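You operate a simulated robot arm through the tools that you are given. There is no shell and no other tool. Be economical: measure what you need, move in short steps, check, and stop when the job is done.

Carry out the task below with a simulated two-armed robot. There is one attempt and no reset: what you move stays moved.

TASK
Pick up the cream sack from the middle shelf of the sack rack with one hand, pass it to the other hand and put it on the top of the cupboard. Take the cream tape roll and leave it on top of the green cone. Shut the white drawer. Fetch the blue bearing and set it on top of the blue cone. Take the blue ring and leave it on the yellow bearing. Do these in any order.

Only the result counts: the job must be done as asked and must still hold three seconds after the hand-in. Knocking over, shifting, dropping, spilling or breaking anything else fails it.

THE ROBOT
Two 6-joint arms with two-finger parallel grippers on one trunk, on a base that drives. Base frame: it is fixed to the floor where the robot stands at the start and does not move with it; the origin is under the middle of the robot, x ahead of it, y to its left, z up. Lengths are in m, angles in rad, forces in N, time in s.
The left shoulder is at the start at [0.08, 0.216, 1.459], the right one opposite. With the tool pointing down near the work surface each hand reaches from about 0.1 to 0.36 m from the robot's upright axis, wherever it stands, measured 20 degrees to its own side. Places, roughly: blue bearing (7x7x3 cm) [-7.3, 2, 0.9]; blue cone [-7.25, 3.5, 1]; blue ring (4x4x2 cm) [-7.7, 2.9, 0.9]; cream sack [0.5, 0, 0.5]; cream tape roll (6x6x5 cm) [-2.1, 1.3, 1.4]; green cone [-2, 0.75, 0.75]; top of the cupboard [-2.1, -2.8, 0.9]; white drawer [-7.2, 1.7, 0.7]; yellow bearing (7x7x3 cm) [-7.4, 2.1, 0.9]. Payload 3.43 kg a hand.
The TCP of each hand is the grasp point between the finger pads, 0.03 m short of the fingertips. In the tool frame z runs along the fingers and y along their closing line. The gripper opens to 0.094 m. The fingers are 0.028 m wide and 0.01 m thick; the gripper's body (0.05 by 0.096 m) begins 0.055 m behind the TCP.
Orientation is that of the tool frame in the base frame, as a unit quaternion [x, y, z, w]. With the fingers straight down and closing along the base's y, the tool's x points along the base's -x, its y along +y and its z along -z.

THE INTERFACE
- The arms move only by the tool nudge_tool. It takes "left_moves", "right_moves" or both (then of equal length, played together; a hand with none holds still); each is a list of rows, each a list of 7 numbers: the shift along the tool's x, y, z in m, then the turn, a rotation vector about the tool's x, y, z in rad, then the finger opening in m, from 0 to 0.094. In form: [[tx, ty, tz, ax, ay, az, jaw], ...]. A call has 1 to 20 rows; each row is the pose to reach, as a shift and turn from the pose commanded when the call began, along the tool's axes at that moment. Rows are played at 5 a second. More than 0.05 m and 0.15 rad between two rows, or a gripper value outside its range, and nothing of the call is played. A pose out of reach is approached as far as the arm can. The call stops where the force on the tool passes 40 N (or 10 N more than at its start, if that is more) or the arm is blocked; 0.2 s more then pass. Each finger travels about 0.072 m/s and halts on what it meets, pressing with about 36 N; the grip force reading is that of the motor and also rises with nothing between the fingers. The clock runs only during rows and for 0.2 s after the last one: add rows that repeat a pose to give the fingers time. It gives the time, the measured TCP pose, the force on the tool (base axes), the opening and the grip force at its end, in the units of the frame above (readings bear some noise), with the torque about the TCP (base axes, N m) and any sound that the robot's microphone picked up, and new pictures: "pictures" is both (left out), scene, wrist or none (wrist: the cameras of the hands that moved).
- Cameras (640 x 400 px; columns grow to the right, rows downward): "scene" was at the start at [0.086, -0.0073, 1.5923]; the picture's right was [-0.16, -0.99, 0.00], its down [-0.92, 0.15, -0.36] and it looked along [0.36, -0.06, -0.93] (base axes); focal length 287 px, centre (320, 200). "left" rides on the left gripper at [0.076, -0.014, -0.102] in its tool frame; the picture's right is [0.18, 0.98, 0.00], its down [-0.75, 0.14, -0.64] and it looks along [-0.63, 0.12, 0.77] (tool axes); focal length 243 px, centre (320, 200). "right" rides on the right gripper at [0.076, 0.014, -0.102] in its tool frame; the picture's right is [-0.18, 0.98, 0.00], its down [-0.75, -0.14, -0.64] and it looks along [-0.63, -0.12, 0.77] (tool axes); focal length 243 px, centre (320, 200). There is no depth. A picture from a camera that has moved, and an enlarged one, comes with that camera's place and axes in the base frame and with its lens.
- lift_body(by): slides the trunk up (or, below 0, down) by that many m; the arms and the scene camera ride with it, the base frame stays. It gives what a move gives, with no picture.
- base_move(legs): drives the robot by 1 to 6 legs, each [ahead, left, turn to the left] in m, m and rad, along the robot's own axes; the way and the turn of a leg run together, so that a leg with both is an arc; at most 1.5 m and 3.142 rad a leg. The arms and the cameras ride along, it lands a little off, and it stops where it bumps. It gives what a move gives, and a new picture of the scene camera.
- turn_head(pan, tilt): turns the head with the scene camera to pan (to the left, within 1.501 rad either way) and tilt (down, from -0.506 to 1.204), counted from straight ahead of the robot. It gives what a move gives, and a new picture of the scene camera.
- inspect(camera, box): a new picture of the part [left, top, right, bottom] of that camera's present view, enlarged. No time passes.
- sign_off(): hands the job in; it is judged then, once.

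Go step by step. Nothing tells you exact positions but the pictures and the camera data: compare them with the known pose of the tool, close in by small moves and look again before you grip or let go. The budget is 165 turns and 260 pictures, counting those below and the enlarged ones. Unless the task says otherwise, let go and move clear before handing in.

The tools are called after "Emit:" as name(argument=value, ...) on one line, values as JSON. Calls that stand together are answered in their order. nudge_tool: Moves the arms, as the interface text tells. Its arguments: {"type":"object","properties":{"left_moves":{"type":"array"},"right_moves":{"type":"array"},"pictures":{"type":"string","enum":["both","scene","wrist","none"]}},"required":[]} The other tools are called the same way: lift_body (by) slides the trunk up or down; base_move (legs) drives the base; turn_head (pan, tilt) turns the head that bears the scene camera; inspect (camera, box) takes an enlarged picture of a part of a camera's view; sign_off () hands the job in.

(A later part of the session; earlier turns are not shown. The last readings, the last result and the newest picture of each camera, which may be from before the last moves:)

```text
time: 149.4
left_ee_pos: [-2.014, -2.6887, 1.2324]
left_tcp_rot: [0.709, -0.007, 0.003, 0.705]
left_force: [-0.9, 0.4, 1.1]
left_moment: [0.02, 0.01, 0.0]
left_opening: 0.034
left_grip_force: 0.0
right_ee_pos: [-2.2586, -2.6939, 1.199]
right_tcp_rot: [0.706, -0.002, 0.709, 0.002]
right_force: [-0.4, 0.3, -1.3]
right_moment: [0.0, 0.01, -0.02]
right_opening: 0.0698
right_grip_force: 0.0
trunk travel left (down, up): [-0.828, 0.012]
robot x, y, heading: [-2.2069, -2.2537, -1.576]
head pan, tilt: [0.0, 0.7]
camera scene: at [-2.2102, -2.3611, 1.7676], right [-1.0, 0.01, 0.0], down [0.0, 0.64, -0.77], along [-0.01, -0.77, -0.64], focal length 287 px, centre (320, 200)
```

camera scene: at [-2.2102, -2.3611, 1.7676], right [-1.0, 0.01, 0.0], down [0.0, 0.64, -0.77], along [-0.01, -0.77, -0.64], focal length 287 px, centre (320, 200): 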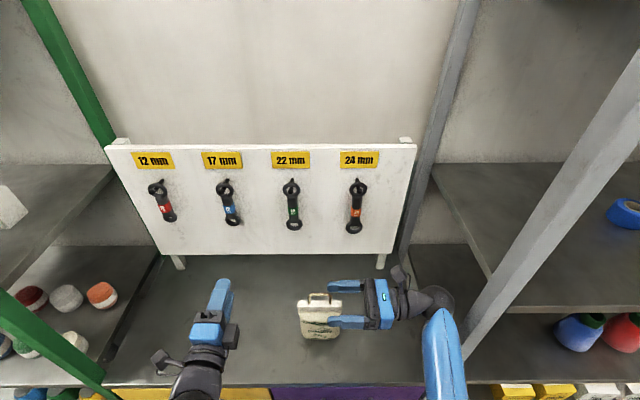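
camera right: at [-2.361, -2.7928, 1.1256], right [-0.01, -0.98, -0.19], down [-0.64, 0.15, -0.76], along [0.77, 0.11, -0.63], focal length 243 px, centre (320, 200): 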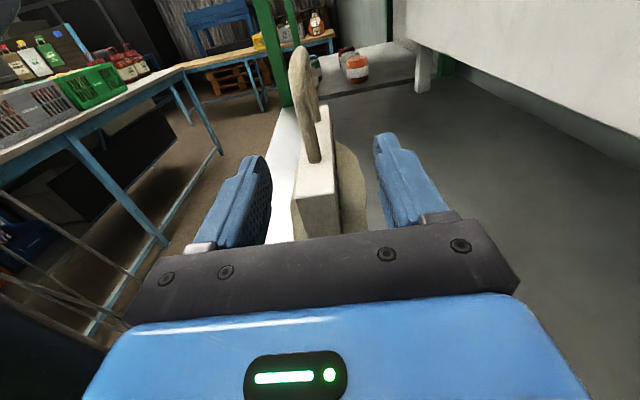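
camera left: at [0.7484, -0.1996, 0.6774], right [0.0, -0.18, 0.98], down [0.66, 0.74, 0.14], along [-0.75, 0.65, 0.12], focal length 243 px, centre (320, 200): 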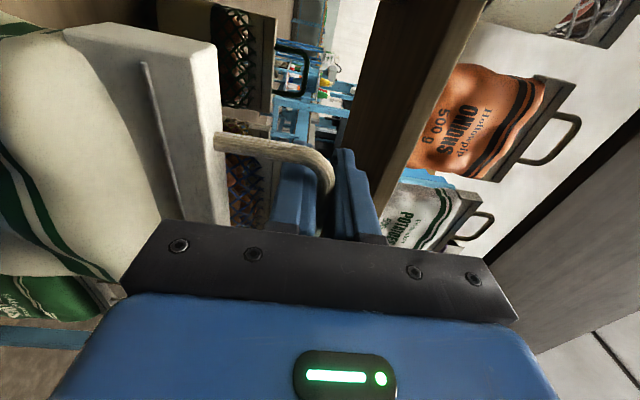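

Sack is standing on the cupboard. Back off, return to the aisle, and turn the right hand to point forward with a level closing line.

Emit:
base_move(legs=[[-0.27, 0, 0], [0, -1.2, 0]])

Emit:
nudge_tool(right_moves=[[0, 0, -0.01, -0.14, 0, 0, 0.07], [0, 0, -0.02, -0.28, 0, 0, 0.07], [0, 0, -0.03, -0.42, 0, 0, 0.07], [0, 0, -0.04, -0.56, 0, 0, 0.07], [0, 0, -0.05, -0.7, 0, 0, 0.07], [0, 0, -0.06, -0.84, 0, 0, 0.07], [0, 0, -0.07, -0.98, 0, 0, 0.07], [0, 0, -0.08, -1.12, 0, 0, 0.07], [0, 0, -0.09, -1.26, 0, 0, 0.07], [0, 0, -0.1, -1.4, 0, 0, 0.07], [0, 0, -0.11, -1.54, 0, 0, 0.07], [0, 0, -0.11, -1.571, 0, 0, 0.07]], pictures="none")

Emit:
base_move(legs=[[-1.0, 0, 0], [-0.9, 0, 0]])

```text
time: 157.1
left_ee_pos: [-3.2535, -2.3952, 1.2307]
left_tcp_rot: [0.71, -0.018, -0.01, 0.704]
left_force: [-0.1, -0.3, 0.3]
left_moment: [-0.02, 0.04, -0.02]
left_opening: 0.0341
left_grip_force: 0.0
right_ee_pos: [-3.4997, -2.3932, 1.1982]
right_tcp_rot: [0.705, -0.016, 0.709, 0.015]
right_force: [0.2, -0.3, 0.2]
right_moment: [-0.01, -0.01, -0.02]
right_opening: 0.0699
right_grip_force: 0.1
trunk travel left (down, up): [-0.828, 0.012]
robot x, y, heading: [-3.4349, -1.9515, -1.617]
head pan, tilt: [0.0, 0.7]
camera scene: at [-3.4389, -2.0623, 1.7673], right [-1.0, 0.04, 0.0], down [0.03, 0.64, -0.76], along [-0.03, -0.76, -0.64], focal length 287 px, centre (320, 200)
```

scene: 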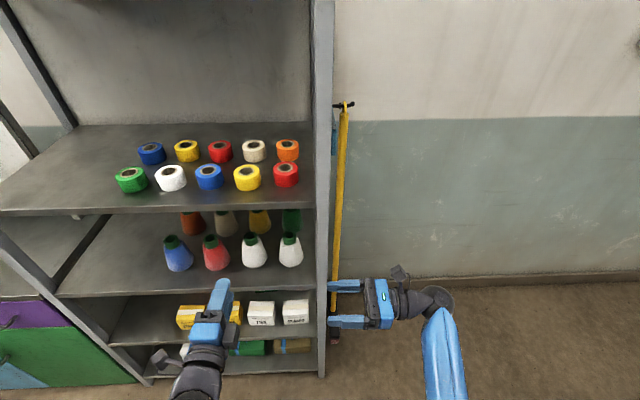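

```text
time: 159.7
left_ee_pos: [-3.257, -2.3944, 1.2308]
left_tcp_rot: [0.71, -0.019, -0.011, 0.704]
left_force: [-0.6, 0.3, 1.2]
left_moment: [-0.03, 0.02, 0.0]
left_opening: 0.034
left_grip_force: 0.1
right_ee_pos: [-3.6693, -2.3843, 1.1894]
right_tcp_rot: [-0.491, 0.508, -0.494, -0.507]
right_force: [-0.3, -0.7, -0.7]
right_moment: [0.0, 0.01, 0.04]
right_opening: 0.0699
right_grip_force: 0.0
right hand out of reach, approached as far as the arm can: row 10, 11, 12
trunk travel left (down, up): [-0.828, 0.012]
robot x, y, heading: [-3.4373, -1.9462, -1.615]
head pan, tilt: [0.0, 0.7]
```

```text
time: 169.2
left_ee_pos: [-3.1782, -0.5086, 1.2302]
left_tcp_rot: [0.71, -0.019, -0.01, 0.704]
left_force: [0.1, -0.7, 0.0]
left_moment: [-0.01, -0.01, 0.02]
left_opening: 0.0337
left_grip_force: 0.1
right_ee_pos: [-3.5934, -0.4985, 1.1895]
right_tcp_rot: [-0.492, 0.508, -0.493, -0.506]
right_force: [-1.1, -0.1, 0.2]
right_moment: [-0.01, -0.05, 0.01]
right_opening: 0.07
right_grip_force: 0.0
trunk travel left (down, up): [-0.828, 0.012]
robot x, y, heading: [-3.3566, -0.0582, -1.614]
head pan, tilt: [0.0, 0.7]
camera scene: at [-3.3632, -0.1757, 1.7672], right [-1.0, 0.04, 0.0], down [0.03, 0.64, -0.76], along [-0.03, -0.76, -0.65], focal length 287 px, centre (320, 200)
```

scene: 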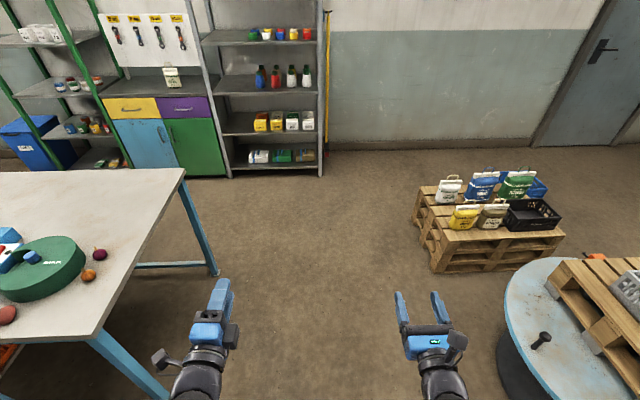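

Emit:
base_move(legs=[[0, 0, 1.6]])

Emit:
turn_head(pan=0.6, tilt=0.25)

```text
time: 173.5
left_ee_pos: [-2.9186, 0.1362, 1.2313]
left_tcp_rot: [0.507, 0.497, 0.5, 0.496]
left_force: [-0.9, 0.0, 0.5]
left_moment: [0.04, -0.01, 0.02]
left_opening: 0.0341
left_grip_force: 0.0
right_ee_pos: [-2.9134, -0.2775, 1.1904]
right_tcp_rot: [0.707, 0.002, 0.707, -0.004]
right_force: [0.9, -0.7, 0.2]
right_moment: [-0.04, -0.01, 0.03]
right_opening: 0.0702
right_grip_force: 0.0
trunk travel left (down, up): [-0.828, 0.012]
robot x, y, heading: [-3.3612, -0.0572, -0.006]
head pan, tilt: [0.0, 0.7]
camera scene: at [-3.2431, -0.0598, 1.7674], right [-0.01, -1.0, 0.0], down [-0.64, 0.0, -0.76], along [0.76, 0.0, -0.64], focal length 287 px, centre (320, 200)
```

scene: 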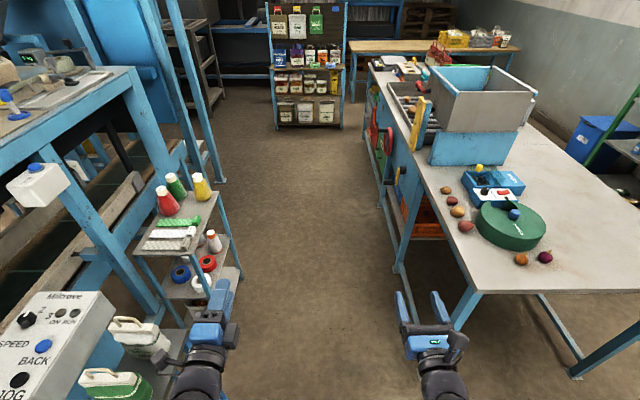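

```text
time: 174.5
left_ee_pos: [-2.9195, 0.1357, 1.2307]
left_tcp_rot: [0.507, 0.497, 0.5, 0.497]
left_force: [0.1, 0.7, 0.0]
left_moment: [-0.01, 0.0, -0.03]
left_opening: 0.0343
left_grip_force: 0.1
right_ee_pos: [-2.914, -0.2775, 1.1914]
right_tcp_rot: [0.707, 0.001, 0.707, -0.004]
right_force: [0.8, 0.3, -0.4]
right_moment: [-0.02, 0.0, 0.02]
right_opening: 0.0699
right_grip_force: 0.0
trunk travel left (down, up): [-0.828, 0.012]
robot x, y, heading: [-3.3582, -0.06, -0.004]
head pan, tilt: [0.6, 0.25]
camera scene: at [-3.2505, -0.0068, 1.8081], right [0.56, -0.83, 0.0], down [-0.21, -0.14, -0.97], along [0.8, 0.54, -0.25], focal length 287 px, centre (320, 200)
```

scene: 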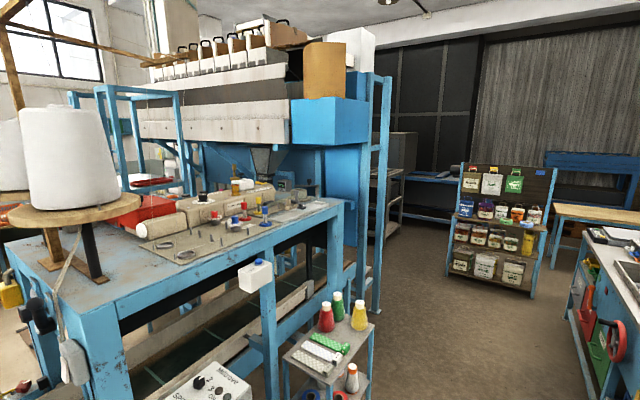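

Emit:
inspect(camera="scene", box=[120, 120, 376, 280])

```text
2.50 times, centred on (248, 200) of scene
camera zoom: at [-3.2505, -0.0068, 1.8081], right [0.56, -0.83, 0.0], down [-0.21, -0.14, -0.97], along [0.8, 0.54, -0.25], focal length 718 px, centre (500, 200)
```

zoom: 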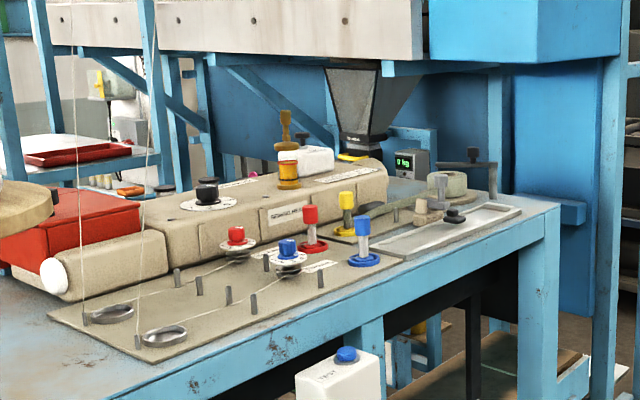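

The cream tape roll sits on a wooden disc at the east end of the tall table. I'll drive down the aisle and face it.

Emit:
base_move(legs=[[1.4, 0, 0], [0.45, 0.02, 0], [0, 0, 1.57]])

Emit:
turn_head(pan=0.3, tilt=0.4)

```text
time: 187.6
left_ee_pos: [-1.7236, 0.3859, 1.231]
left_tcp_rot: [0.004, 0.71, 0.704, -0.005]
left_force: [-0.4, -0.7, 0.7]
left_moment: [0.04, -0.01, 0.0]
left_opening: 0.0338
left_grip_force: 0.1
right_ee_pos: [-1.3094, 0.3945, 1.1897]
right_tcp_rot: [-0.497, -0.503, -0.496, 0.504]
right_force: [0.1, 0.3, -0.7]
right_moment: [0.0, 0.0, 0.02]
right_opening: 0.07
right_grip_force: 0.1
trunk travel left (down, up): [-0.828, 0.012]
robot x, y, heading: [-1.5281, -0.0539, 1.573]
head pan, tilt: [0.6, 0.25]
camera scene: at [-1.5756, 0.0554, 1.8082], right [0.82, 0.57, 0.0], down [0.14, -0.2, -0.97], along [-0.55, 0.8, -0.25], focal length 287 px, centre (320, 200)
```

scene: 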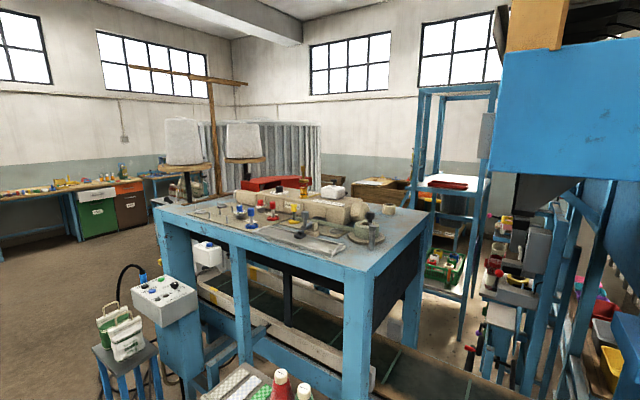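

```text
time: 188.3
left_ee_pos: [-1.7232, 0.3856, 1.2313]
left_tcp_rot: [0.003, 0.71, 0.704, -0.004]
left_force: [-0.7, 0.1, -0.7]
left_moment: [0.01, -0.03, 0.0]
left_opening: 0.034
left_grip_force: 0.1
right_ee_pos: [-1.3105, 0.3935, 1.1896]
right_tcp_rot: [-0.497, -0.503, -0.495, 0.505]
right_force: [-0.5, 0.1, -0.7]
right_moment: [-0.01, -0.01, -0.03]
right_opening: 0.0698
right_grip_force: 0.0
trunk travel left (down, up): [-0.828, 0.012]
robot x, y, heading: [-1.5214, -0.0531, 1.573]
head pan, tilt: [0.3, 0.4]
camera scene: at [-1.5506, 0.0669, 1.7942], right [0.95, 0.3, 0.0], down [0.12, -0.37, -0.92], along [-0.27, 0.88, -0.39], focal length 287 px, centre (320, 200)
```

scene: 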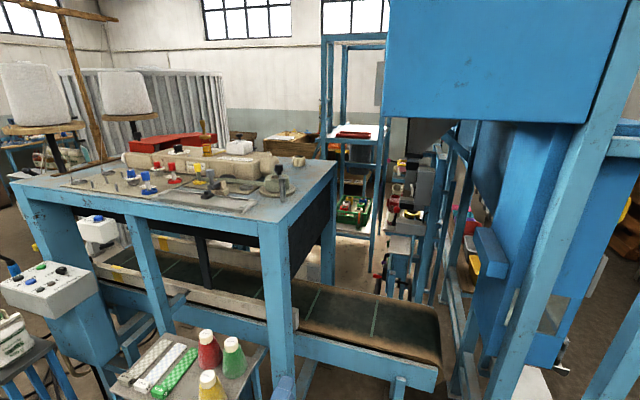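

Emit:
inspect(camera="scene", box=[180, 130, 340, 230])

Emit:
turn_head(pan=0.3, tilt=0.8)

```text
4.00 times, centred on (260, 180) of scene
camera zoom: at [-1.5506, 0.0669, 1.7942], right [0.95, 0.3, 0.0], down [0.12, -0.37, -0.92], along [-0.27, 0.88, -0.39], focal length 1149 px, centre (560, 280)
```

zoom: 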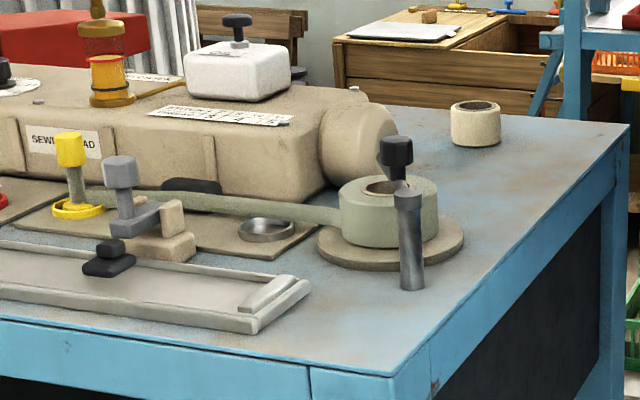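

```text
time: 189.2
left_ee_pos: [-1.7241, 0.3839, 1.2296]
left_tcp_rot: [0.004, 0.71, 0.704, -0.005]
left_force: [0.1, -0.6, -0.4]
left_moment: [-0.05, -0.02, 0.03]
left_opening: 0.0341
left_grip_force: 0.1
right_ee_pos: [-1.3101, 0.3932, 1.1895]
right_tcp_rot: [-0.497, -0.503, -0.496, 0.504]
right_force: [-0.7, 0.1, 0.2]
right_moment: [-0.05, -0.05, 0.0]
right_opening: 0.0699
right_grip_force: 0.1
trunk travel left (down, up): [-0.828, 0.012]
robot x, y, heading: [-1.5212, -0.055, 1.576]
head pan, tilt: [0.3, 0.799]
camera scene: at [-1.5469, 0.0555, 1.7592], right [0.95, 0.3, 0.0], down [0.21, -0.68, -0.7], along [-0.21, 0.67, -0.72], focal length 287 px, centre (320, 200)
```

scene: 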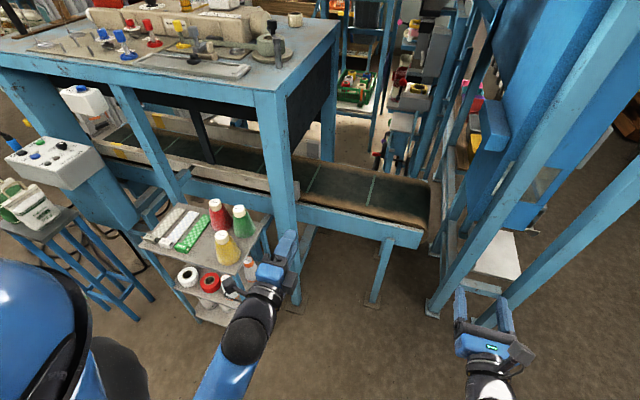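

The cream roll actually stands near the table's east edge, about (-2.03, 1.27), table top z≈1.39. Reorient the left hand (camera up, level closing), raise it, then move in.

Emit:
nudge_tool(left_moves=[[0, 0.02, 0, 0, 0, 0.143, 0.05], [0, 0.04, 0, 0, 0, 0.286, 0.07], [0, 0.06, 0, 0, 0, 0.428, 0.09], [0, 0.08, 0, 0, 0, 0.571, 0.09], [0, 0.1, 0, 0, 0, 0.714, 0.09], [0, 0.12, 0, 0, 0, 0.857, 0.09], [0, 0.14, 0, 0, 0, 1.0, 0.09], [0, 0.16, 0, 0, 0, 1.142, 0.09], [0, 0.18, 0, 0, 0, 1.285, 0.09], [0, 0.2, 0, 0, 0, 1.428, 0.09], [0, 0.22, 0, 0, 0, 1.571, 0.09], [0, 0.22, 0, 0, 0, 1.571, 0.09]], pictures="none")

Emit:
base_move(legs=[[0.45, 0, 0]])

Emit:
inspect(camera="left", box=[0, 0, 640, 400])

```text
time: 191.8
left_ee_pos: [-1.6803, 0.4725, 1.3954]
left_tcp_rot: [-0.501, -0.502, -0.494, 0.503]
left_force: [0.1, 0.6, -0.2]
left_moment: [0.01, 0.0, 0.0]
left_opening: 0.0898
left_grip_force: 0.1
left hand out of reach, approached as far as the arm can: row 3, 4, 5, 6, 7, 8, 9, 10, 11, 12
right_ee_pos: [-1.3084, 0.3929, 1.1906]
right_tcp_rot: [-0.497, -0.503, -0.495, 0.505]
right_force: [0.7, -1.3, -0.2]
right_moment: [-0.01, -0.03, 0.04]
right_opening: 0.0701
right_grip_force: 0.1
trunk travel left (down, up): [-0.828, 0.012]
robot x, y, heading: [-1.5258, -0.0513, 1.571]
head pan, tilt: [0.3, 0.799]
```

```text
time: 194.5
left_ee_pos: [-1.6844, 0.9182, 1.3949]
left_tcp_rot: [-0.5, -0.502, -0.495, 0.503]
left_force: [0.1, 0.1, 1.0]
left_moment: [0.0, 0.01, -0.01]
left_opening: 0.0901
left_grip_force: 0.1
right_ee_pos: [-1.3131, 0.8397, 1.1912]
right_tcp_rot: [-0.497, -0.502, -0.495, 0.506]
right_force: [0.1, -0.3, -0.9]
right_moment: [0.02, 0.0, 0.0]
right_opening: 0.0701
right_grip_force: 0.0
trunk travel left (down, up): [-0.828, 0.012]
robot x, y, heading: [-1.5254, 0.392, 1.574]
head pan, tilt: [0.3, 0.799]
camera scene: at [-1.5486, 0.5002, 1.7594], right [0.95, 0.3, 0.0], down [0.22, -0.68, -0.7], along [-0.21, 0.67, -0.72], focal length 287 px, centre (320, 200)
```

scene: 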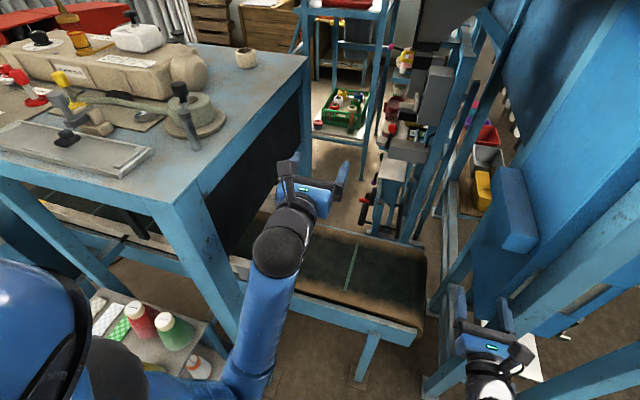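

```text
1.00 times, centred on (320, 200) of left (not enlarged: the box is as wide or as high as the picture)
camera zoom: at [-1.697, 0.8169, 1.4729], right [0.98, 0.01, 0.18], down [0.14, -0.64, -0.75], along [0.11, 0.77, -0.63], focal length 243 px, centre (320, 200)
```

zoom: 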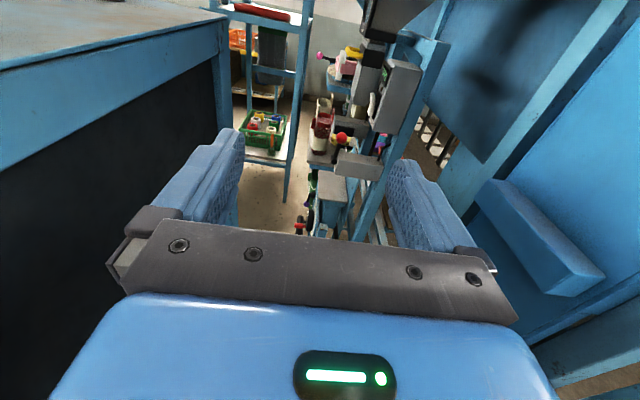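

Emit:
base_move(legs=[[0.14, 0.0, 0]])

Emit:
nudge_tool(left_moves=[[0.01, -0.02, 0.01, 0.13, 0, 0, 0.09], [0.02, -0.04, 0.02, 0.26, 0, 0, 0.09], [0.03, -0.06, 0.03, 0.39, 0, 0, 0.09], [0.04, -0.08, 0.05, 0.52, 0, 0, 0.09], [0.05, -0.1, 0.06, 0.65, 0, 0, 0.09], [0.06, -0.12, 0.08, 0.785, 0, 0, 0.09], [0.065, -0.12, 0.08, 0.785, 0, 0, 0.09]])

```text
time: 195.9
left_ee_pos: [-1.6843, 1.0559, 1.3968]
left_tcp_rot: [-0.499, -0.502, -0.496, 0.504]
left_force: [0.2, -0.5, 0.4]
left_moment: [-0.01, -0.02, -0.04]
left_opening: 0.0902
left_grip_force: 0.1
right_ee_pos: [-1.3136, 0.9768, 1.1906]
right_tcp_rot: [-0.496, -0.502, -0.496, 0.506]
right_force: [-0.5, 0.3, 0.8]
right_moment: [-0.02, -0.03, 0.03]
right_opening: 0.07
right_grip_force: 0.0
trunk travel left (down, up): [-0.828, 0.012]
robot x, y, heading: [-1.5281, 0.5353, 1.574]
head pan, tilt: [0.3, 0.799]
camera scene: at [-1.5492, 0.6362, 1.7596], right [0.95, 0.3, 0.0], down [0.21, -0.68, -0.7], along [-0.21, 0.67, -0.71], focal length 287 px, centre (320, 200)
```

scene: 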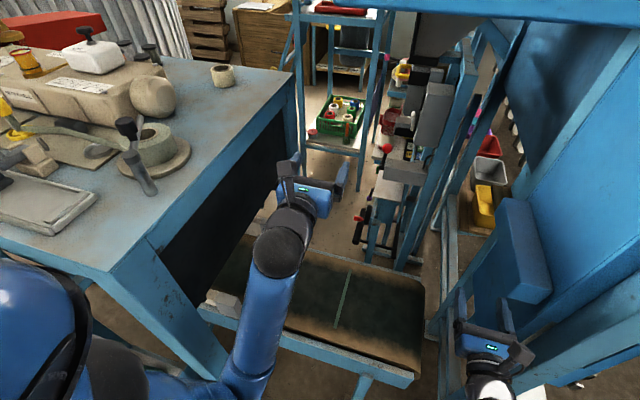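

```text
time: 197.5
left_ee_pos: [-1.804, 1.141, 1.4613]
left_tcp_rot: [-0.269, -0.654, -0.264, 0.656]
left_force: [-0.7, -0.2, 0.2]
left_moment: [0.0, -0.02, 0.0]
left_opening: 0.0897
left_grip_force: 0.0
right_ee_pos: [-1.3127, 0.9829, 1.1908]
right_tcp_rot: [-0.497, -0.504, -0.494, 0.505]
right_force: [0.6, 0.1, -0.1]
right_moment: [0.03, 0.0, -0.02]
right_opening: 0.07
right_grip_force: 0.0
trunk travel left (down, up): [-0.828, 0.012]
robot x, y, heading: [-1.5233, 0.5347, 1.574]
head pan, tilt: [0.3, 0.799]
camera scene: at [-1.5491, 0.6439, 1.759], right [0.95, 0.3, 0.0], down [0.21, -0.68, -0.7], along [-0.21, 0.66, -0.72], focal length 287 px, centre (320, 200)
camera left: at [-1.7404, 1.0597, 1.5372], right [0.69, 0.7, 0.18], down [0.55, -0.35, -0.75], along [-0.47, 0.62, -0.63], focal length 243 px, centre (320, 200)
```

scene: 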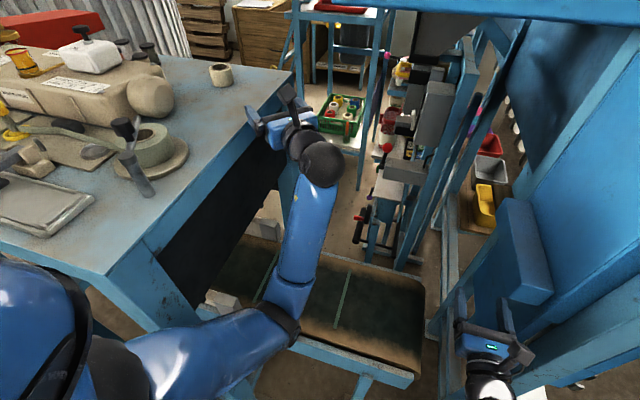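
left: 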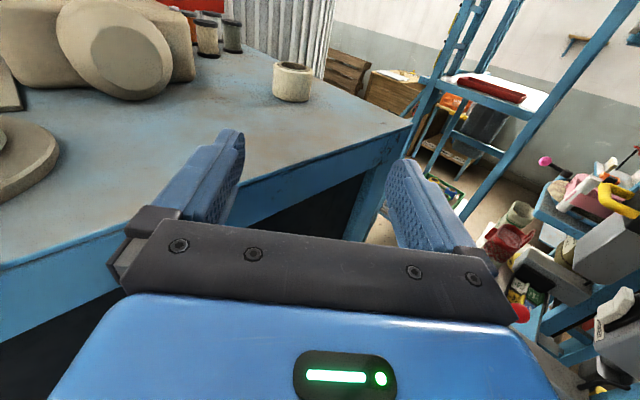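

Emit:
nudge_tool(left_moves=[[0, -0.01, 0.04, 0, 0, 0, 0.09], [0, -0.02, 0.08, 0, 0, 0, 0.09], [0, -0.03, 0.12, 0, 0, 0, 0.09], [0, -0.038, 0.16, 0, 0, 0, 0.09], [0, -0.038, 0.2, 0, 0, 0, 0.09], [0, -0.038, 0.22, 0, 0, 0, 0.09]])

```text
time: 198.9
left_ee_pos: [-1.9865, 1.2702, 1.4589]
left_tcp_rot: [-0.27, -0.654, -0.263, 0.656]
left_force: [0.3, 0.9, -0.1]
left_moment: [0.0, -0.01, 0.02]
left_opening: 0.09
left_grip_force: 0.0
right_ee_pos: [-1.3121, 0.9816, 1.1902]
right_tcp_rot: [-0.497, -0.504, -0.495, 0.505]
right_force: [0.0, -0.5, 0.6]
right_moment: [0.01, 0.01, 0.04]
right_opening: 0.07
right_grip_force: 0.0
trunk travel left (down, up): [-0.828, 0.012]
robot x, y, heading: [-1.5227, 0.535, 1.576]
head pan, tilt: [0.3, 0.799]
camera scene: at [-1.5498, 0.644, 1.759], right [0.95, 0.3, 0.0], down [0.21, -0.68, -0.7], along [-0.21, 0.66, -0.72], focal length 287 px, centre (320, 200)
camera left: at [-1.9236, 1.1886, 1.5363], right [0.69, 0.7, 0.18], down [0.55, -0.35, -0.75], along [-0.47, 0.62, -0.63], focal length 243 px, centre (320, 200)
```

scene: 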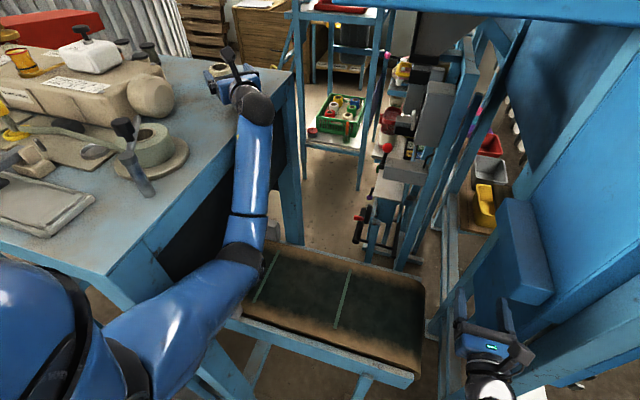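
left: 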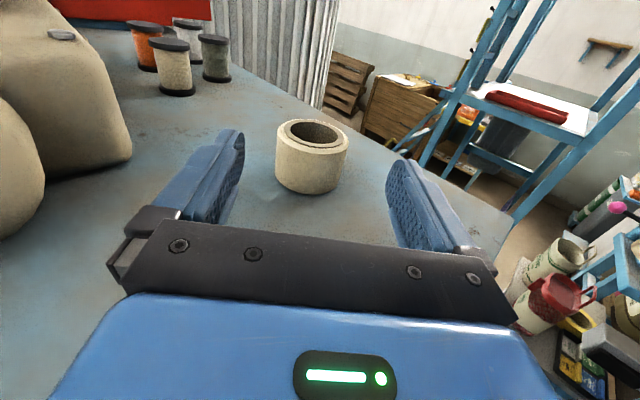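

Emit:
nudge_tool(left_moves=[[-0.006, -0.002, 0.02, 0, 0, 0, 0.09], [-0.012, -0.002, 0.04, 0, 0, 0, 0.09], [-0.018, -0.002, 0.06, 0, 0, 0, 0.09], [-0.018, -0.002, 0.075, 0, 0, 0, 0.09]], pictures="wrist")

```text
time: 200.1
left_ee_pos: [-2.0107, 1.3184, 1.4572]
left_tcp_rot: [-0.274, -0.645, -0.275, 0.658]
left_force: [0.6, 0.2, 0.2]
left_moment: [0.0, 0.01, 0.0]
left_opening: 0.0898
left_grip_force: 0.2
right_ee_pos: [-1.2976, 0.9708, 1.1923]
right_tcp_rot: [-0.5, -0.497, -0.496, 0.507]
right_force: [0.1, 0.1, -0.2]
right_moment: [0.02, 0.0, -0.02]
right_opening: 0.07
right_grip_force: 0.1
trunk travel left (down, up): [-0.828, 0.012]
robot x, y, heading: [-1.5209, 0.5321, 1.563]
head pan, tilt: [0.3, 0.799]
stopped in row 4 (left hand): the arm was blocked; the commanded pose is now the measured one
camera left: at [-1.9491, 1.2342, 1.5315], right [0.71, 0.68, 0.18], down [0.54, -0.36, -0.77], along [-0.46, 0.64, -0.62], focal length 243 px, centre (320, 200)
```

left: 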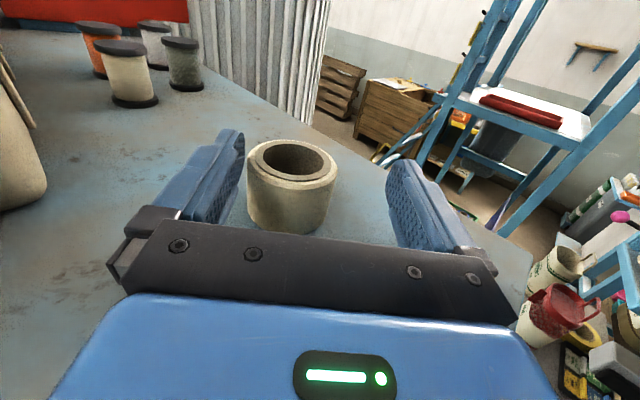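

The forearm touches the table edge. I back off and pitch the tool down so the wrist rides higher.

Emit:
nudge_tool(left_moves=[[0.01, 0, -0.03, 0, 0, 0, 0.09], [0.02, 0, -0.06, 0, -0.1, 0, 0.09], [0.03, 0, -0.08, 0, -0.22, 0, 0.09], [0.03, 0, -0.08, 0, -0.35, 0, 0.09], [0.03, 0, -0.08, 0, -0.48, 0, 0.09], [0.03, 0, -0.08, 0, -0.6, 0, 0.09], [0.03, 0, -0.08, 0, -0.7, 0, 0.09], [0.03, 0, -0.08, 0, -0.7, 0, 0.09]])

```text
time: 201.9
left_ee_pos: [-1.9797, 1.2682, 1.4712]
left_tcp_rot: [0.349, 0.837, 0.158, -0.39]
left_force: [-0.9, -0.7, -0.5]
left_moment: [0.0, -0.02, -0.02]
left_opening: 0.0899
left_grip_force: 0.0
right_ee_pos: [-1.31, 0.9799, 1.1902]
right_tcp_rot: [-0.498, -0.503, -0.496, 0.503]
right_force: [-0.9, 0.4, 0.3]
right_moment: [-0.01, 0.03, 0.0]
right_opening: 0.0701
right_grip_force: 0.0
trunk travel left (down, up): [-0.828, 0.012]
robot x, y, heading: [-1.5234, 0.5371, 1.574]
head pan, tilt: [0.3, 0.799]
camera scene: at [-1.5483, 0.6439, 1.759], right [0.96, 0.3, 0.0], down [0.21, -0.69, -0.7], along [-0.21, 0.67, -0.72], focal length 287 px, centre (320, 200)
camera left: at [-1.9684, 1.2385, 1.596], right [0.61, 0.78, 0.13], down [0.79, -0.59, -0.16], along [-0.05, 0.2, -0.98], focal length 243 px, centre (320, 200)
```

scene: 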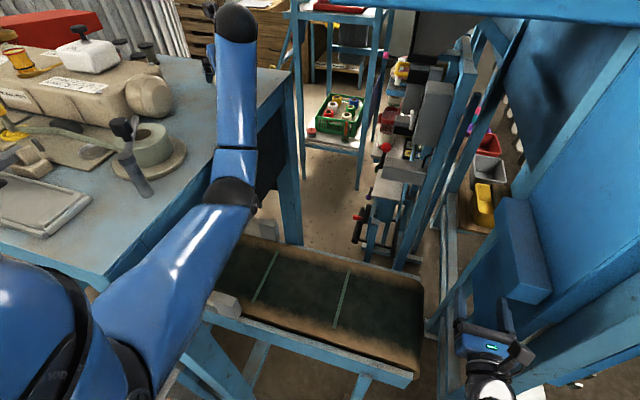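
left: 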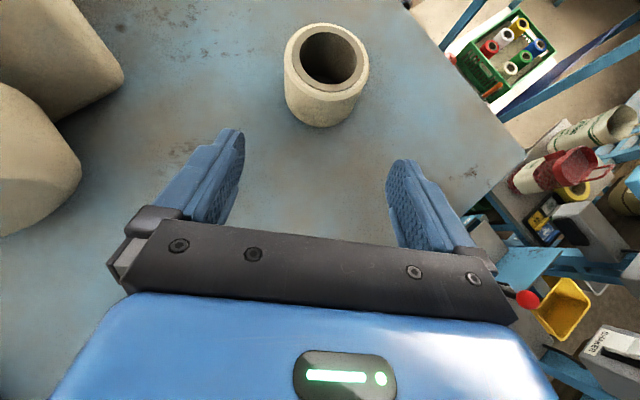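

Emit:
nudge_tool(left_moves=[[0.01, -0.001, 0.025, 0, 0, 0, 0.09], [0.02, -0.002, 0.05, 0, 0, 0, 0.09], [0.03, -0.003, 0.075, 0, 0, 0, 0.09], [0.0365, -0.003, 0.091, 0, 0, 0, 0.09]], pictures="wrist")

```text
time: 202.9
left_ee_pos: [-2.0283, 1.3341, 1.4468]
left_tcp_rot: [0.351, 0.835, 0.157, -0.394]
left_force: [-0.5, 0.8, -0.9]
left_moment: [0.01, 0.02, 0.0]
left_opening: 0.09
left_grip_force: 0.0
right_ee_pos: [-1.2973, 0.9796, 1.1879]
right_tcp_rot: [-0.501, -0.499, -0.493, 0.506]
right_force: [0.6, -0.2, 0.1]
right_moment: [-0.01, -0.02, -0.03]
right_opening: 0.0701
right_grip_force: 0.1
trunk travel left (down, up): [-0.828, 0.012]
robot x, y, heading: [-1.5251, 0.531, 1.568]
head pan, tilt: [0.3, 0.799]
camera left: at [-2.0169, 1.3034, 1.5707], right [0.62, 0.78, 0.13], down [0.79, -0.6, -0.17], along [-0.06, 0.21, -0.98], focal length 243 px, centre (320, 200)
```

left: 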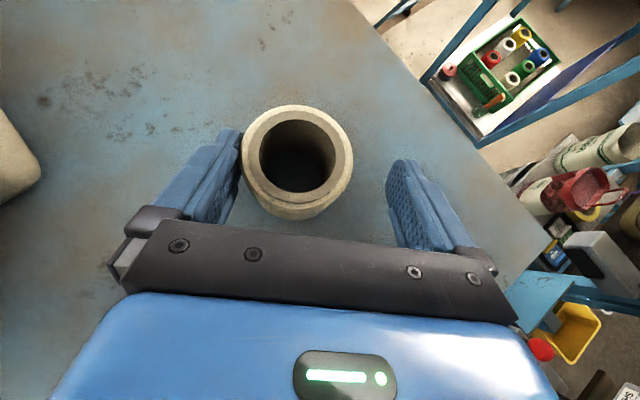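

Emit:
nudge_tool(left_moves=[[0, 0, 0, 0, 0, 0, 0.075], [0, 0, 0, 0, 0, 0, 0.06], [0, 0, 0, 0, 0, 0, 0.04], [0, 0, 0, 0, 0, 0, 0.04], [0, 0, 0, 0, 0, 0, 0.04]], pictures="wrist")

```text
time: 204.1
left_ee_pos: [-2.0295, 1.3336, 1.4472]
left_tcp_rot: [0.351, 0.834, 0.157, -0.396]
left_force: [0.3, -0.4, 0.8]
left_moment: [0.02, -0.03, 0.0]
left_opening: 0.0587
left_grip_force: 36.0
right_ee_pos: [-1.2992, 0.9803, 1.1883]
right_tcp_rot: [-0.501, -0.5, -0.493, 0.506]
right_force: [0.0, 0.1, -0.3]
right_moment: [0.02, 0.0, -0.01]
right_opening: 0.07
right_grip_force: 0.1
trunk travel left (down, up): [-0.828, 0.012]
robot x, y, heading: [-1.5231, 0.5356, 1.572]
head pan, tilt: [0.3, 0.799]
camera left: at [-2.0174, 1.3028, 1.5718], right [0.62, 0.78, 0.13], down [0.79, -0.59, -0.17], along [-0.06, 0.21, -0.98], focal length 243 px, centre (320, 200)
```

left: 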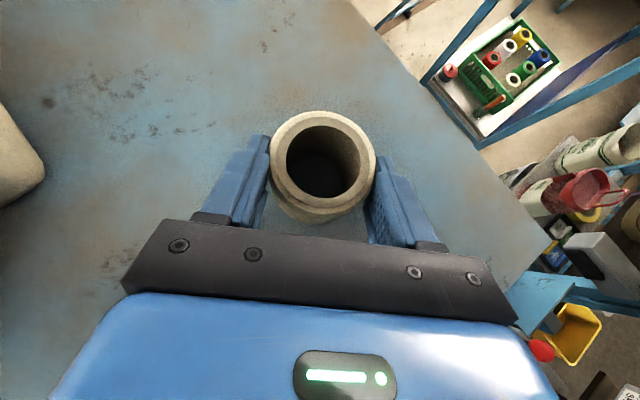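

Emit:
nudge_tool(left_moves=[[0.012, 0, -0.0105, 0, 0, 0, 0.04], [0.024, 0, -0.021, 0, 0, 0, 0.04], [0.046, 0, -0.042, 0, 0, 0, 0.04], [0.061, 0, -0.055, 0, 0, 0, 0.04], [0.061, 0, -0.055, 0, 0, 0, 0.04]])

```text
time: 205.3
left_ee_pos: [-2.0386, 1.3298, 1.5288]
left_tcp_rot: [0.349, 0.836, 0.159, -0.392]
left_force: [1.5, 0.3, -0.2]
left_moment: [-0.03, -0.01, -0.03]
left_opening: 0.0585
left_grip_force: 36.0
right_ee_pos: [-1.3065, 0.9796, 1.1897]
right_tcp_rot: [-0.499, -0.502, -0.495, 0.505]
right_force: [-0.1, -0.7, 0.1]
right_moment: [0.0, 0.02, 0.01]
right_opening: 0.0698
right_grip_force: 0.0
trunk travel left (down, up): [-0.828, 0.012]
robot x, y, heading: [-1.5268, 0.535, 1.568]
head pan, tilt: [0.3, 0.799]
camera scene: at [-1.5423, 0.6418, 1.7592], right [0.96, 0.3, 0.0], down [0.21, -0.68, -0.7], along [-0.21, 0.67, -0.72], focal length 287 px, centre (320, 200)
camera left: at [-2.027, 1.2994, 1.6537], right [0.61, 0.78, 0.13], down [0.79, -0.59, -0.17], along [-0.05, 0.21, -0.98], focal length 243 px, centre (320, 200)
```

scene: 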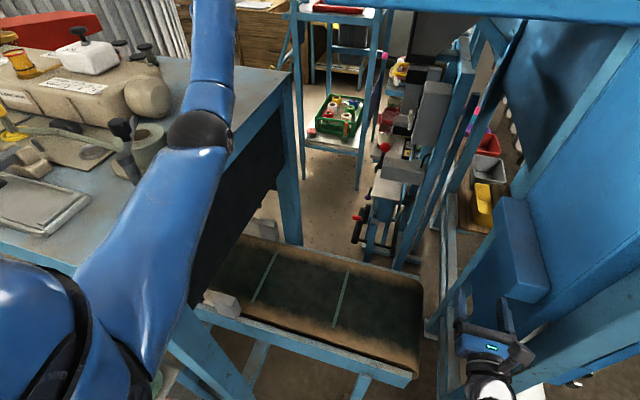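
left: 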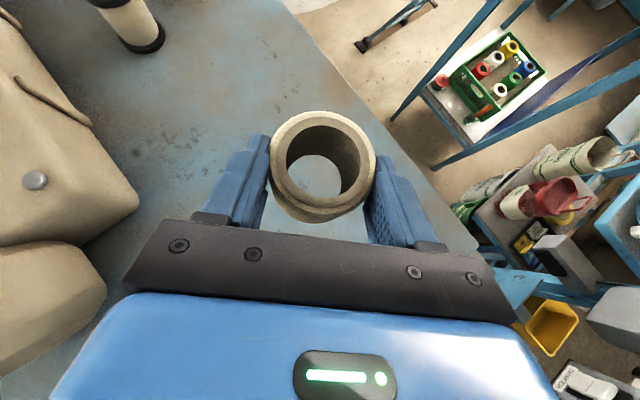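

Emit:
nudge_tool(left_moves=[[-0.0267, 0.006, -0.0317, 0, 0, 0, 0.04], [-0.0535, 0.0125, -0.0635, 0, 0, 0, 0.04], [-0.08, 0.019, -0.095, 0, 0, 0, 0.04], [-0.107, 0.025, -0.127, 0, 0, 0, 0.04], [-0.134, 0.031, -0.159, 0, 0, 0, 0.04], [-0.16, 0.0375, -0.19, 0, 0, 0, 0.04], [-0.187, 0.044, -0.222, 0, 0, 0, 0.04], [-0.214, 0.05, -0.254, 0, 0, 0, 0.04]])

```text
time: 207.1
left_ee_pos: [-1.7995, 1.1975, 1.4973]
left_tcp_rot: [0.347, 0.834, 0.161, -0.397]
left_force: [0.2, 0.0, -0.5]
left_moment: [-0.02, 0.0, -0.02]
left_opening: 0.0587
left_grip_force: 36.4
left hand out of reach, approached as far as the arm can: row 6, 7, 8
right_ee_pos: [-1.3086, 0.9789, 1.1895]
right_tcp_rot: [-0.498, -0.502, -0.495, 0.505]
right_force: [-0.5, 0.4, -0.7]
right_moment: [0.01, -0.02, -0.02]
right_opening: 0.0698
right_grip_force: 0.2
trunk travel left (down, up): [-0.828, 0.012]
robot x, y, heading: [-1.5226, 0.537, 1.57]
head pan, tilt: [0.3, 0.799]
camera scene: at [-1.5464, 0.6406, 1.7593], right [0.96, 0.3, 0.0], down [0.21, -0.68, -0.7], along [-0.21, 0.67, -0.72], focal length 287 px, centre (320, 200)
camera left: at [-1.788, 1.1659, 1.6229], right [0.61, 0.78, 0.14], down [0.79, -0.59, -0.18], along [-0.06, 0.22, -0.97], focal length 243 px, centre (320, 200)
```

scene: 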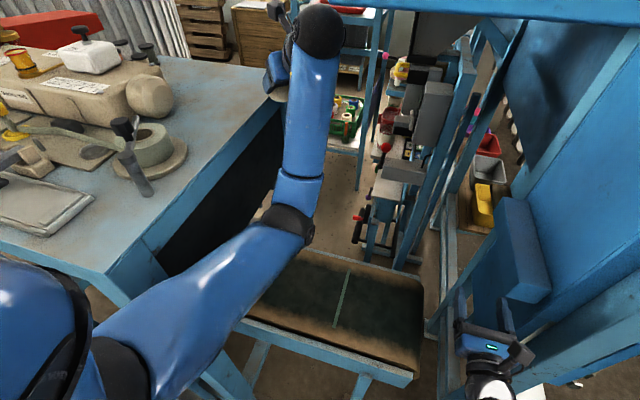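
left: 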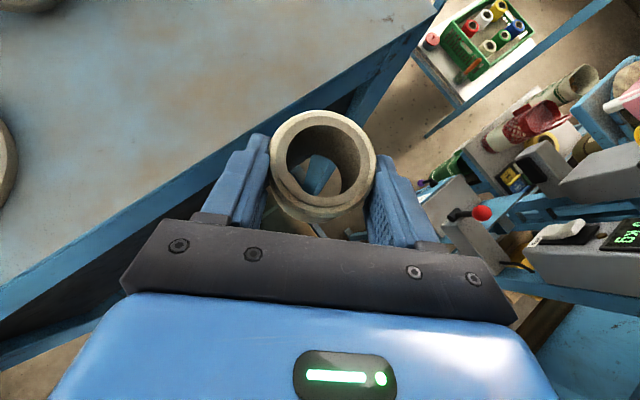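

Emit:
base_move(legs=[[-0.6, -0.02, 0], [0, 0.35, 0]])

Emit:
turn_head(pan=0.2, tilt=0.95)

```text
time: 212.3
left_ee_pos: [-2.1344, 0.5904, 1.4993]
left_tcp_rot: [0.344, 0.835, 0.159, -0.398]
left_force: [0.5, 0.0, -0.4]
left_moment: [-0.04, 0.01, 0.0]
left_opening: 0.0585
left_grip_force: 36.3
right_ee_pos: [-1.6414, 0.3751, 1.1897]
right_tcp_rot: [-0.496, -0.504, -0.492, 0.508]
right_force: [1.7, -0.2, 0.1]
right_moment: [0.01, -0.01, 0.05]
right_opening: 0.0701
right_grip_force: 0.2
trunk travel left (down, up): [-0.828, 0.012]
robot x, y, heading: [-1.855, -0.0761, 1.579]
head pan, tilt: [0.3, 0.799]
camera scene: at [-1.8737, 0.036, 1.7592], right [0.95, 0.31, 0.0], down [0.22, -0.68, -0.7], along [-0.22, 0.66, -0.72], focal length 287 px, centre (320, 200)
```

scene: 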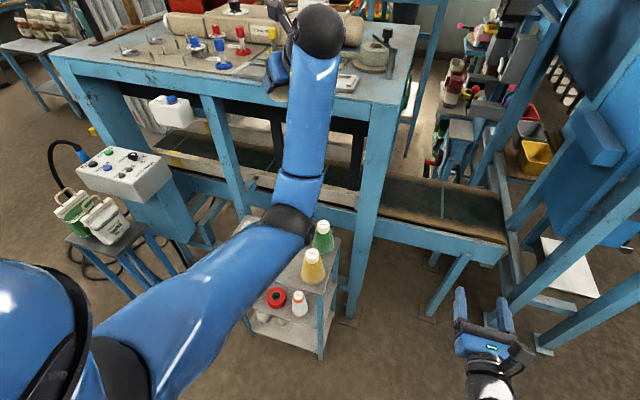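

```text
time: 213.1
left_ee_pos: [-2.1362, 0.5904, 1.4977]
left_tcp_rot: [0.344, 0.836, 0.159, -0.397]
left_force: [0.8, -0.1, -1.2]
left_moment: [-0.03, 0.0, 0.01]
left_opening: 0.0583
left_grip_force: 35.9
right_ee_pos: [-1.6421, 0.3764, 1.1901]
right_tcp_rot: [-0.496, -0.505, -0.493, 0.507]
right_force: [0.4, -0.1, -0.3]
right_moment: [-0.01, 0.04, 0.0]
right_opening: 0.0699
right_grip_force: 0.2
trunk travel left (down, up): [-0.828, 0.012]
robot x, y, heading: [-1.8533, -0.0706, 1.581]
head pan, tilt: [0.201, 0.949]
camera scene: at [-1.8667, 0.0305, 1.7476], right [0.98, 0.21, 0.0], down [0.17, -0.79, -0.58], along [-0.12, 0.57, -0.81], focal length 287 px, centre (320, 200)
```

scene: 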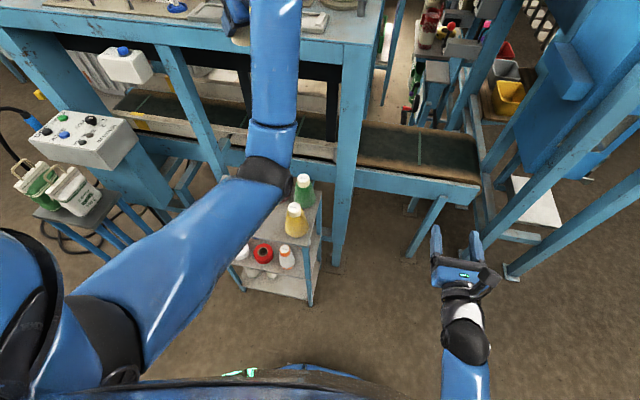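

Emit:
nudge_tool(left_moves=[[-0.008, 0.003, -0.009, -0.099, 0.001, 0.084, 0.04], [-0.016, 0.006, -0.019, -0.198, 0.002, 0.168, 0.04], [-0.024, 0.009, -0.028, -0.297, 0.003, 0.251, 0.04], [-0.032, 0.012, -0.038, -0.396, 0.004, 0.335, 0.04], [-0.04, 0.015, -0.047, -0.495, 0.005, 0.419, 0.04], [-0.048, 0.018, -0.057, -0.594, 0.006, 0.503, 0.04], [-0.048, 0.018, -0.057, -0.594, 0.006, 0.503, 0.04]])

```text
time: 214.7
left_ee_pos: [-2.0389, 0.5886, 1.4718]
left_tcp_rot: [0.607, 0.671, 0.32, -0.279]
left_force: [0.2, -0.2, -0.2]
left_moment: [0.01, 0.02, -0.01]
left_opening: 0.0585
left_grip_force: 36.1
left hand out of reach, approached as far as the arm can: row 1, 2, 3, 4, 5, 6, 7
right_ee_pos: [-1.6449, 0.3766, 1.189]
right_tcp_rot: [-0.495, -0.505, -0.493, 0.507]
right_force: [-0.1, -0.1, -0.3]
right_moment: [-0.03, 0.02, -0.03]
right_opening: 0.07
right_grip_force: 0.0
trunk travel left (down, up): [-0.828, 0.012]
robot x, y, heading: [-1.8555, -0.0684, 1.58]
head pan, tilt: [0.201, 0.949]
camera scene: at [-1.869, 0.0305, 1.7475], right [0.98, 0.21, 0.0], down [0.17, -0.8, -0.58], along [-0.12, 0.57, -0.81], focal length 287 px, centre (320, 200)
camera left: at [-2.0635, 0.5567, 1.5941], right [0.96, 0.17, 0.23], down [0.21, -0.97, -0.15], along [0.2, 0.19, -0.96], focal length 243 px, centre (320, 200)
```

scene: 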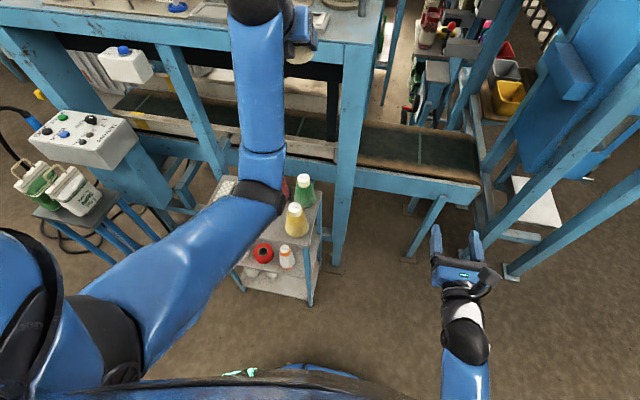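
left: 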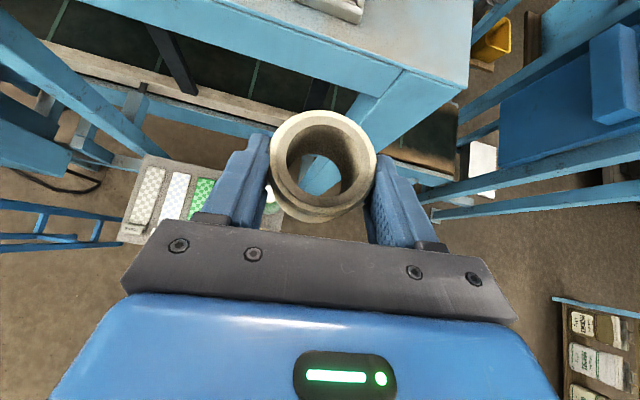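

Emit:
lift_body(by=-0.25)

Emit:
inspect(camera="left", box=[0, 0, 640, 400])

Emit:
inspect(camera="scene", box=[0, 0, 640, 400])

```text
time: 217.2
left_ee_pos: [-2.0394, 0.5881, 1.2226]
left_tcp_rot: [0.606, 0.672, 0.319, -0.28]
left_force: [-0.1, 0.2, -0.3]
left_moment: [0.0, 0.02, 0.03]
left_opening: 0.0585
left_grip_force: 36.4
right_ee_pos: [-1.6442, 0.3751, 0.9403]
right_tcp_rot: [-0.494, -0.506, -0.492, 0.507]
right_force: [-0.5, 0.2, -0.3]
right_moment: [-0.01, -0.01, 0.01]
right_opening: 0.0702
right_grip_force: 0.0
trunk travel left (down, up): [-0.578, 0.262]
robot x, y, heading: [-1.8552, -0.0747, 1.581]
head pan, tilt: [0.201, 0.949]
```

```text
1.00 times, centred on (320, 200) of left (not enlarged: the box is as wide or as high as the picture)
camera zoom: at [-2.0632, 0.5566, 1.3443], right [0.96, 0.18, 0.23], down [0.21, -0.96, -0.15], along [0.19, 0.19, -0.96], focal length 243 px, centre (320, 200)
```

zoom: 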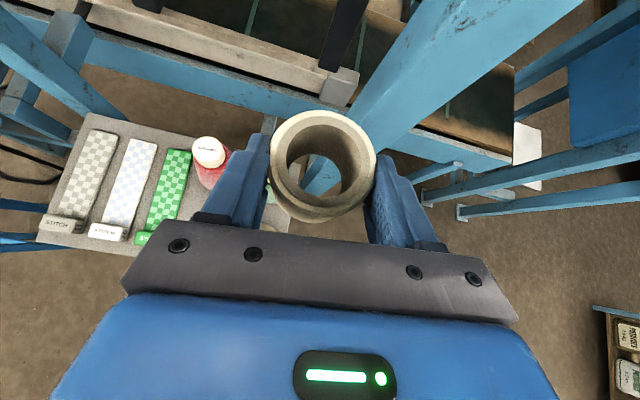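

```text
1.00 times, centred on (320, 200) of scene (not enlarged: the box is as wide or as high as the picture)
camera zoom: at [-1.8686, 0.0303, 1.4976], right [0.98, 0.21, 0.0], down [0.17, -0.8, -0.58], along [-0.12, 0.57, -0.81], focal length 287 px, centre (320, 200)
```

zoom: 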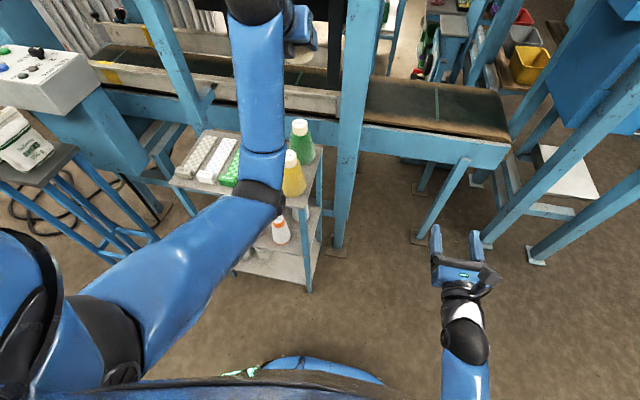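

Emit:
inspect(camera="scene", box=[250, 80, 378, 160])

Emit:
inspect(camera="left", box=[220, 90, 412, 210])

```text
5.00 times, centred on (314, 120) of scene
camera zoom: at [-1.8686, 0.0303, 1.4976], right [0.98, 0.21, 0.0], down [0.17, -0.8, -0.58], along [-0.12, 0.57, -0.81], focal length 1436 px, centre (350, 600)
```

zoom: 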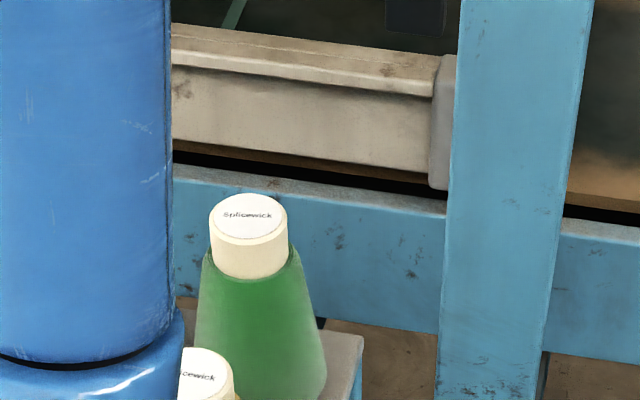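

```text
3.33 times, centred on (316, 150) of left
camera zoom: at [-2.0632, 0.5566, 1.3443], right [0.96, 0.18, 0.23], down [0.21, -0.96, -0.15], along [0.19, 0.19, -0.96], focal length 809 px, centre (333, 367)
```

zoom: 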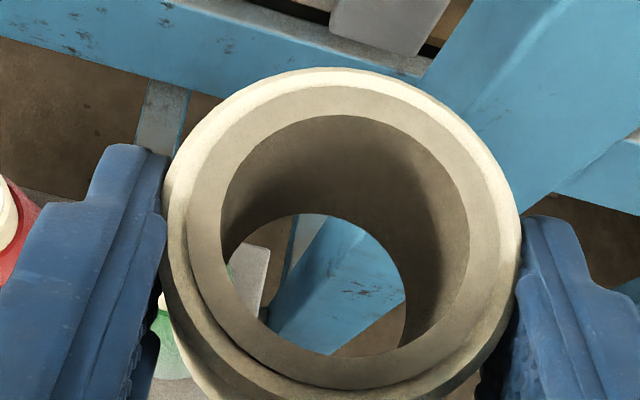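

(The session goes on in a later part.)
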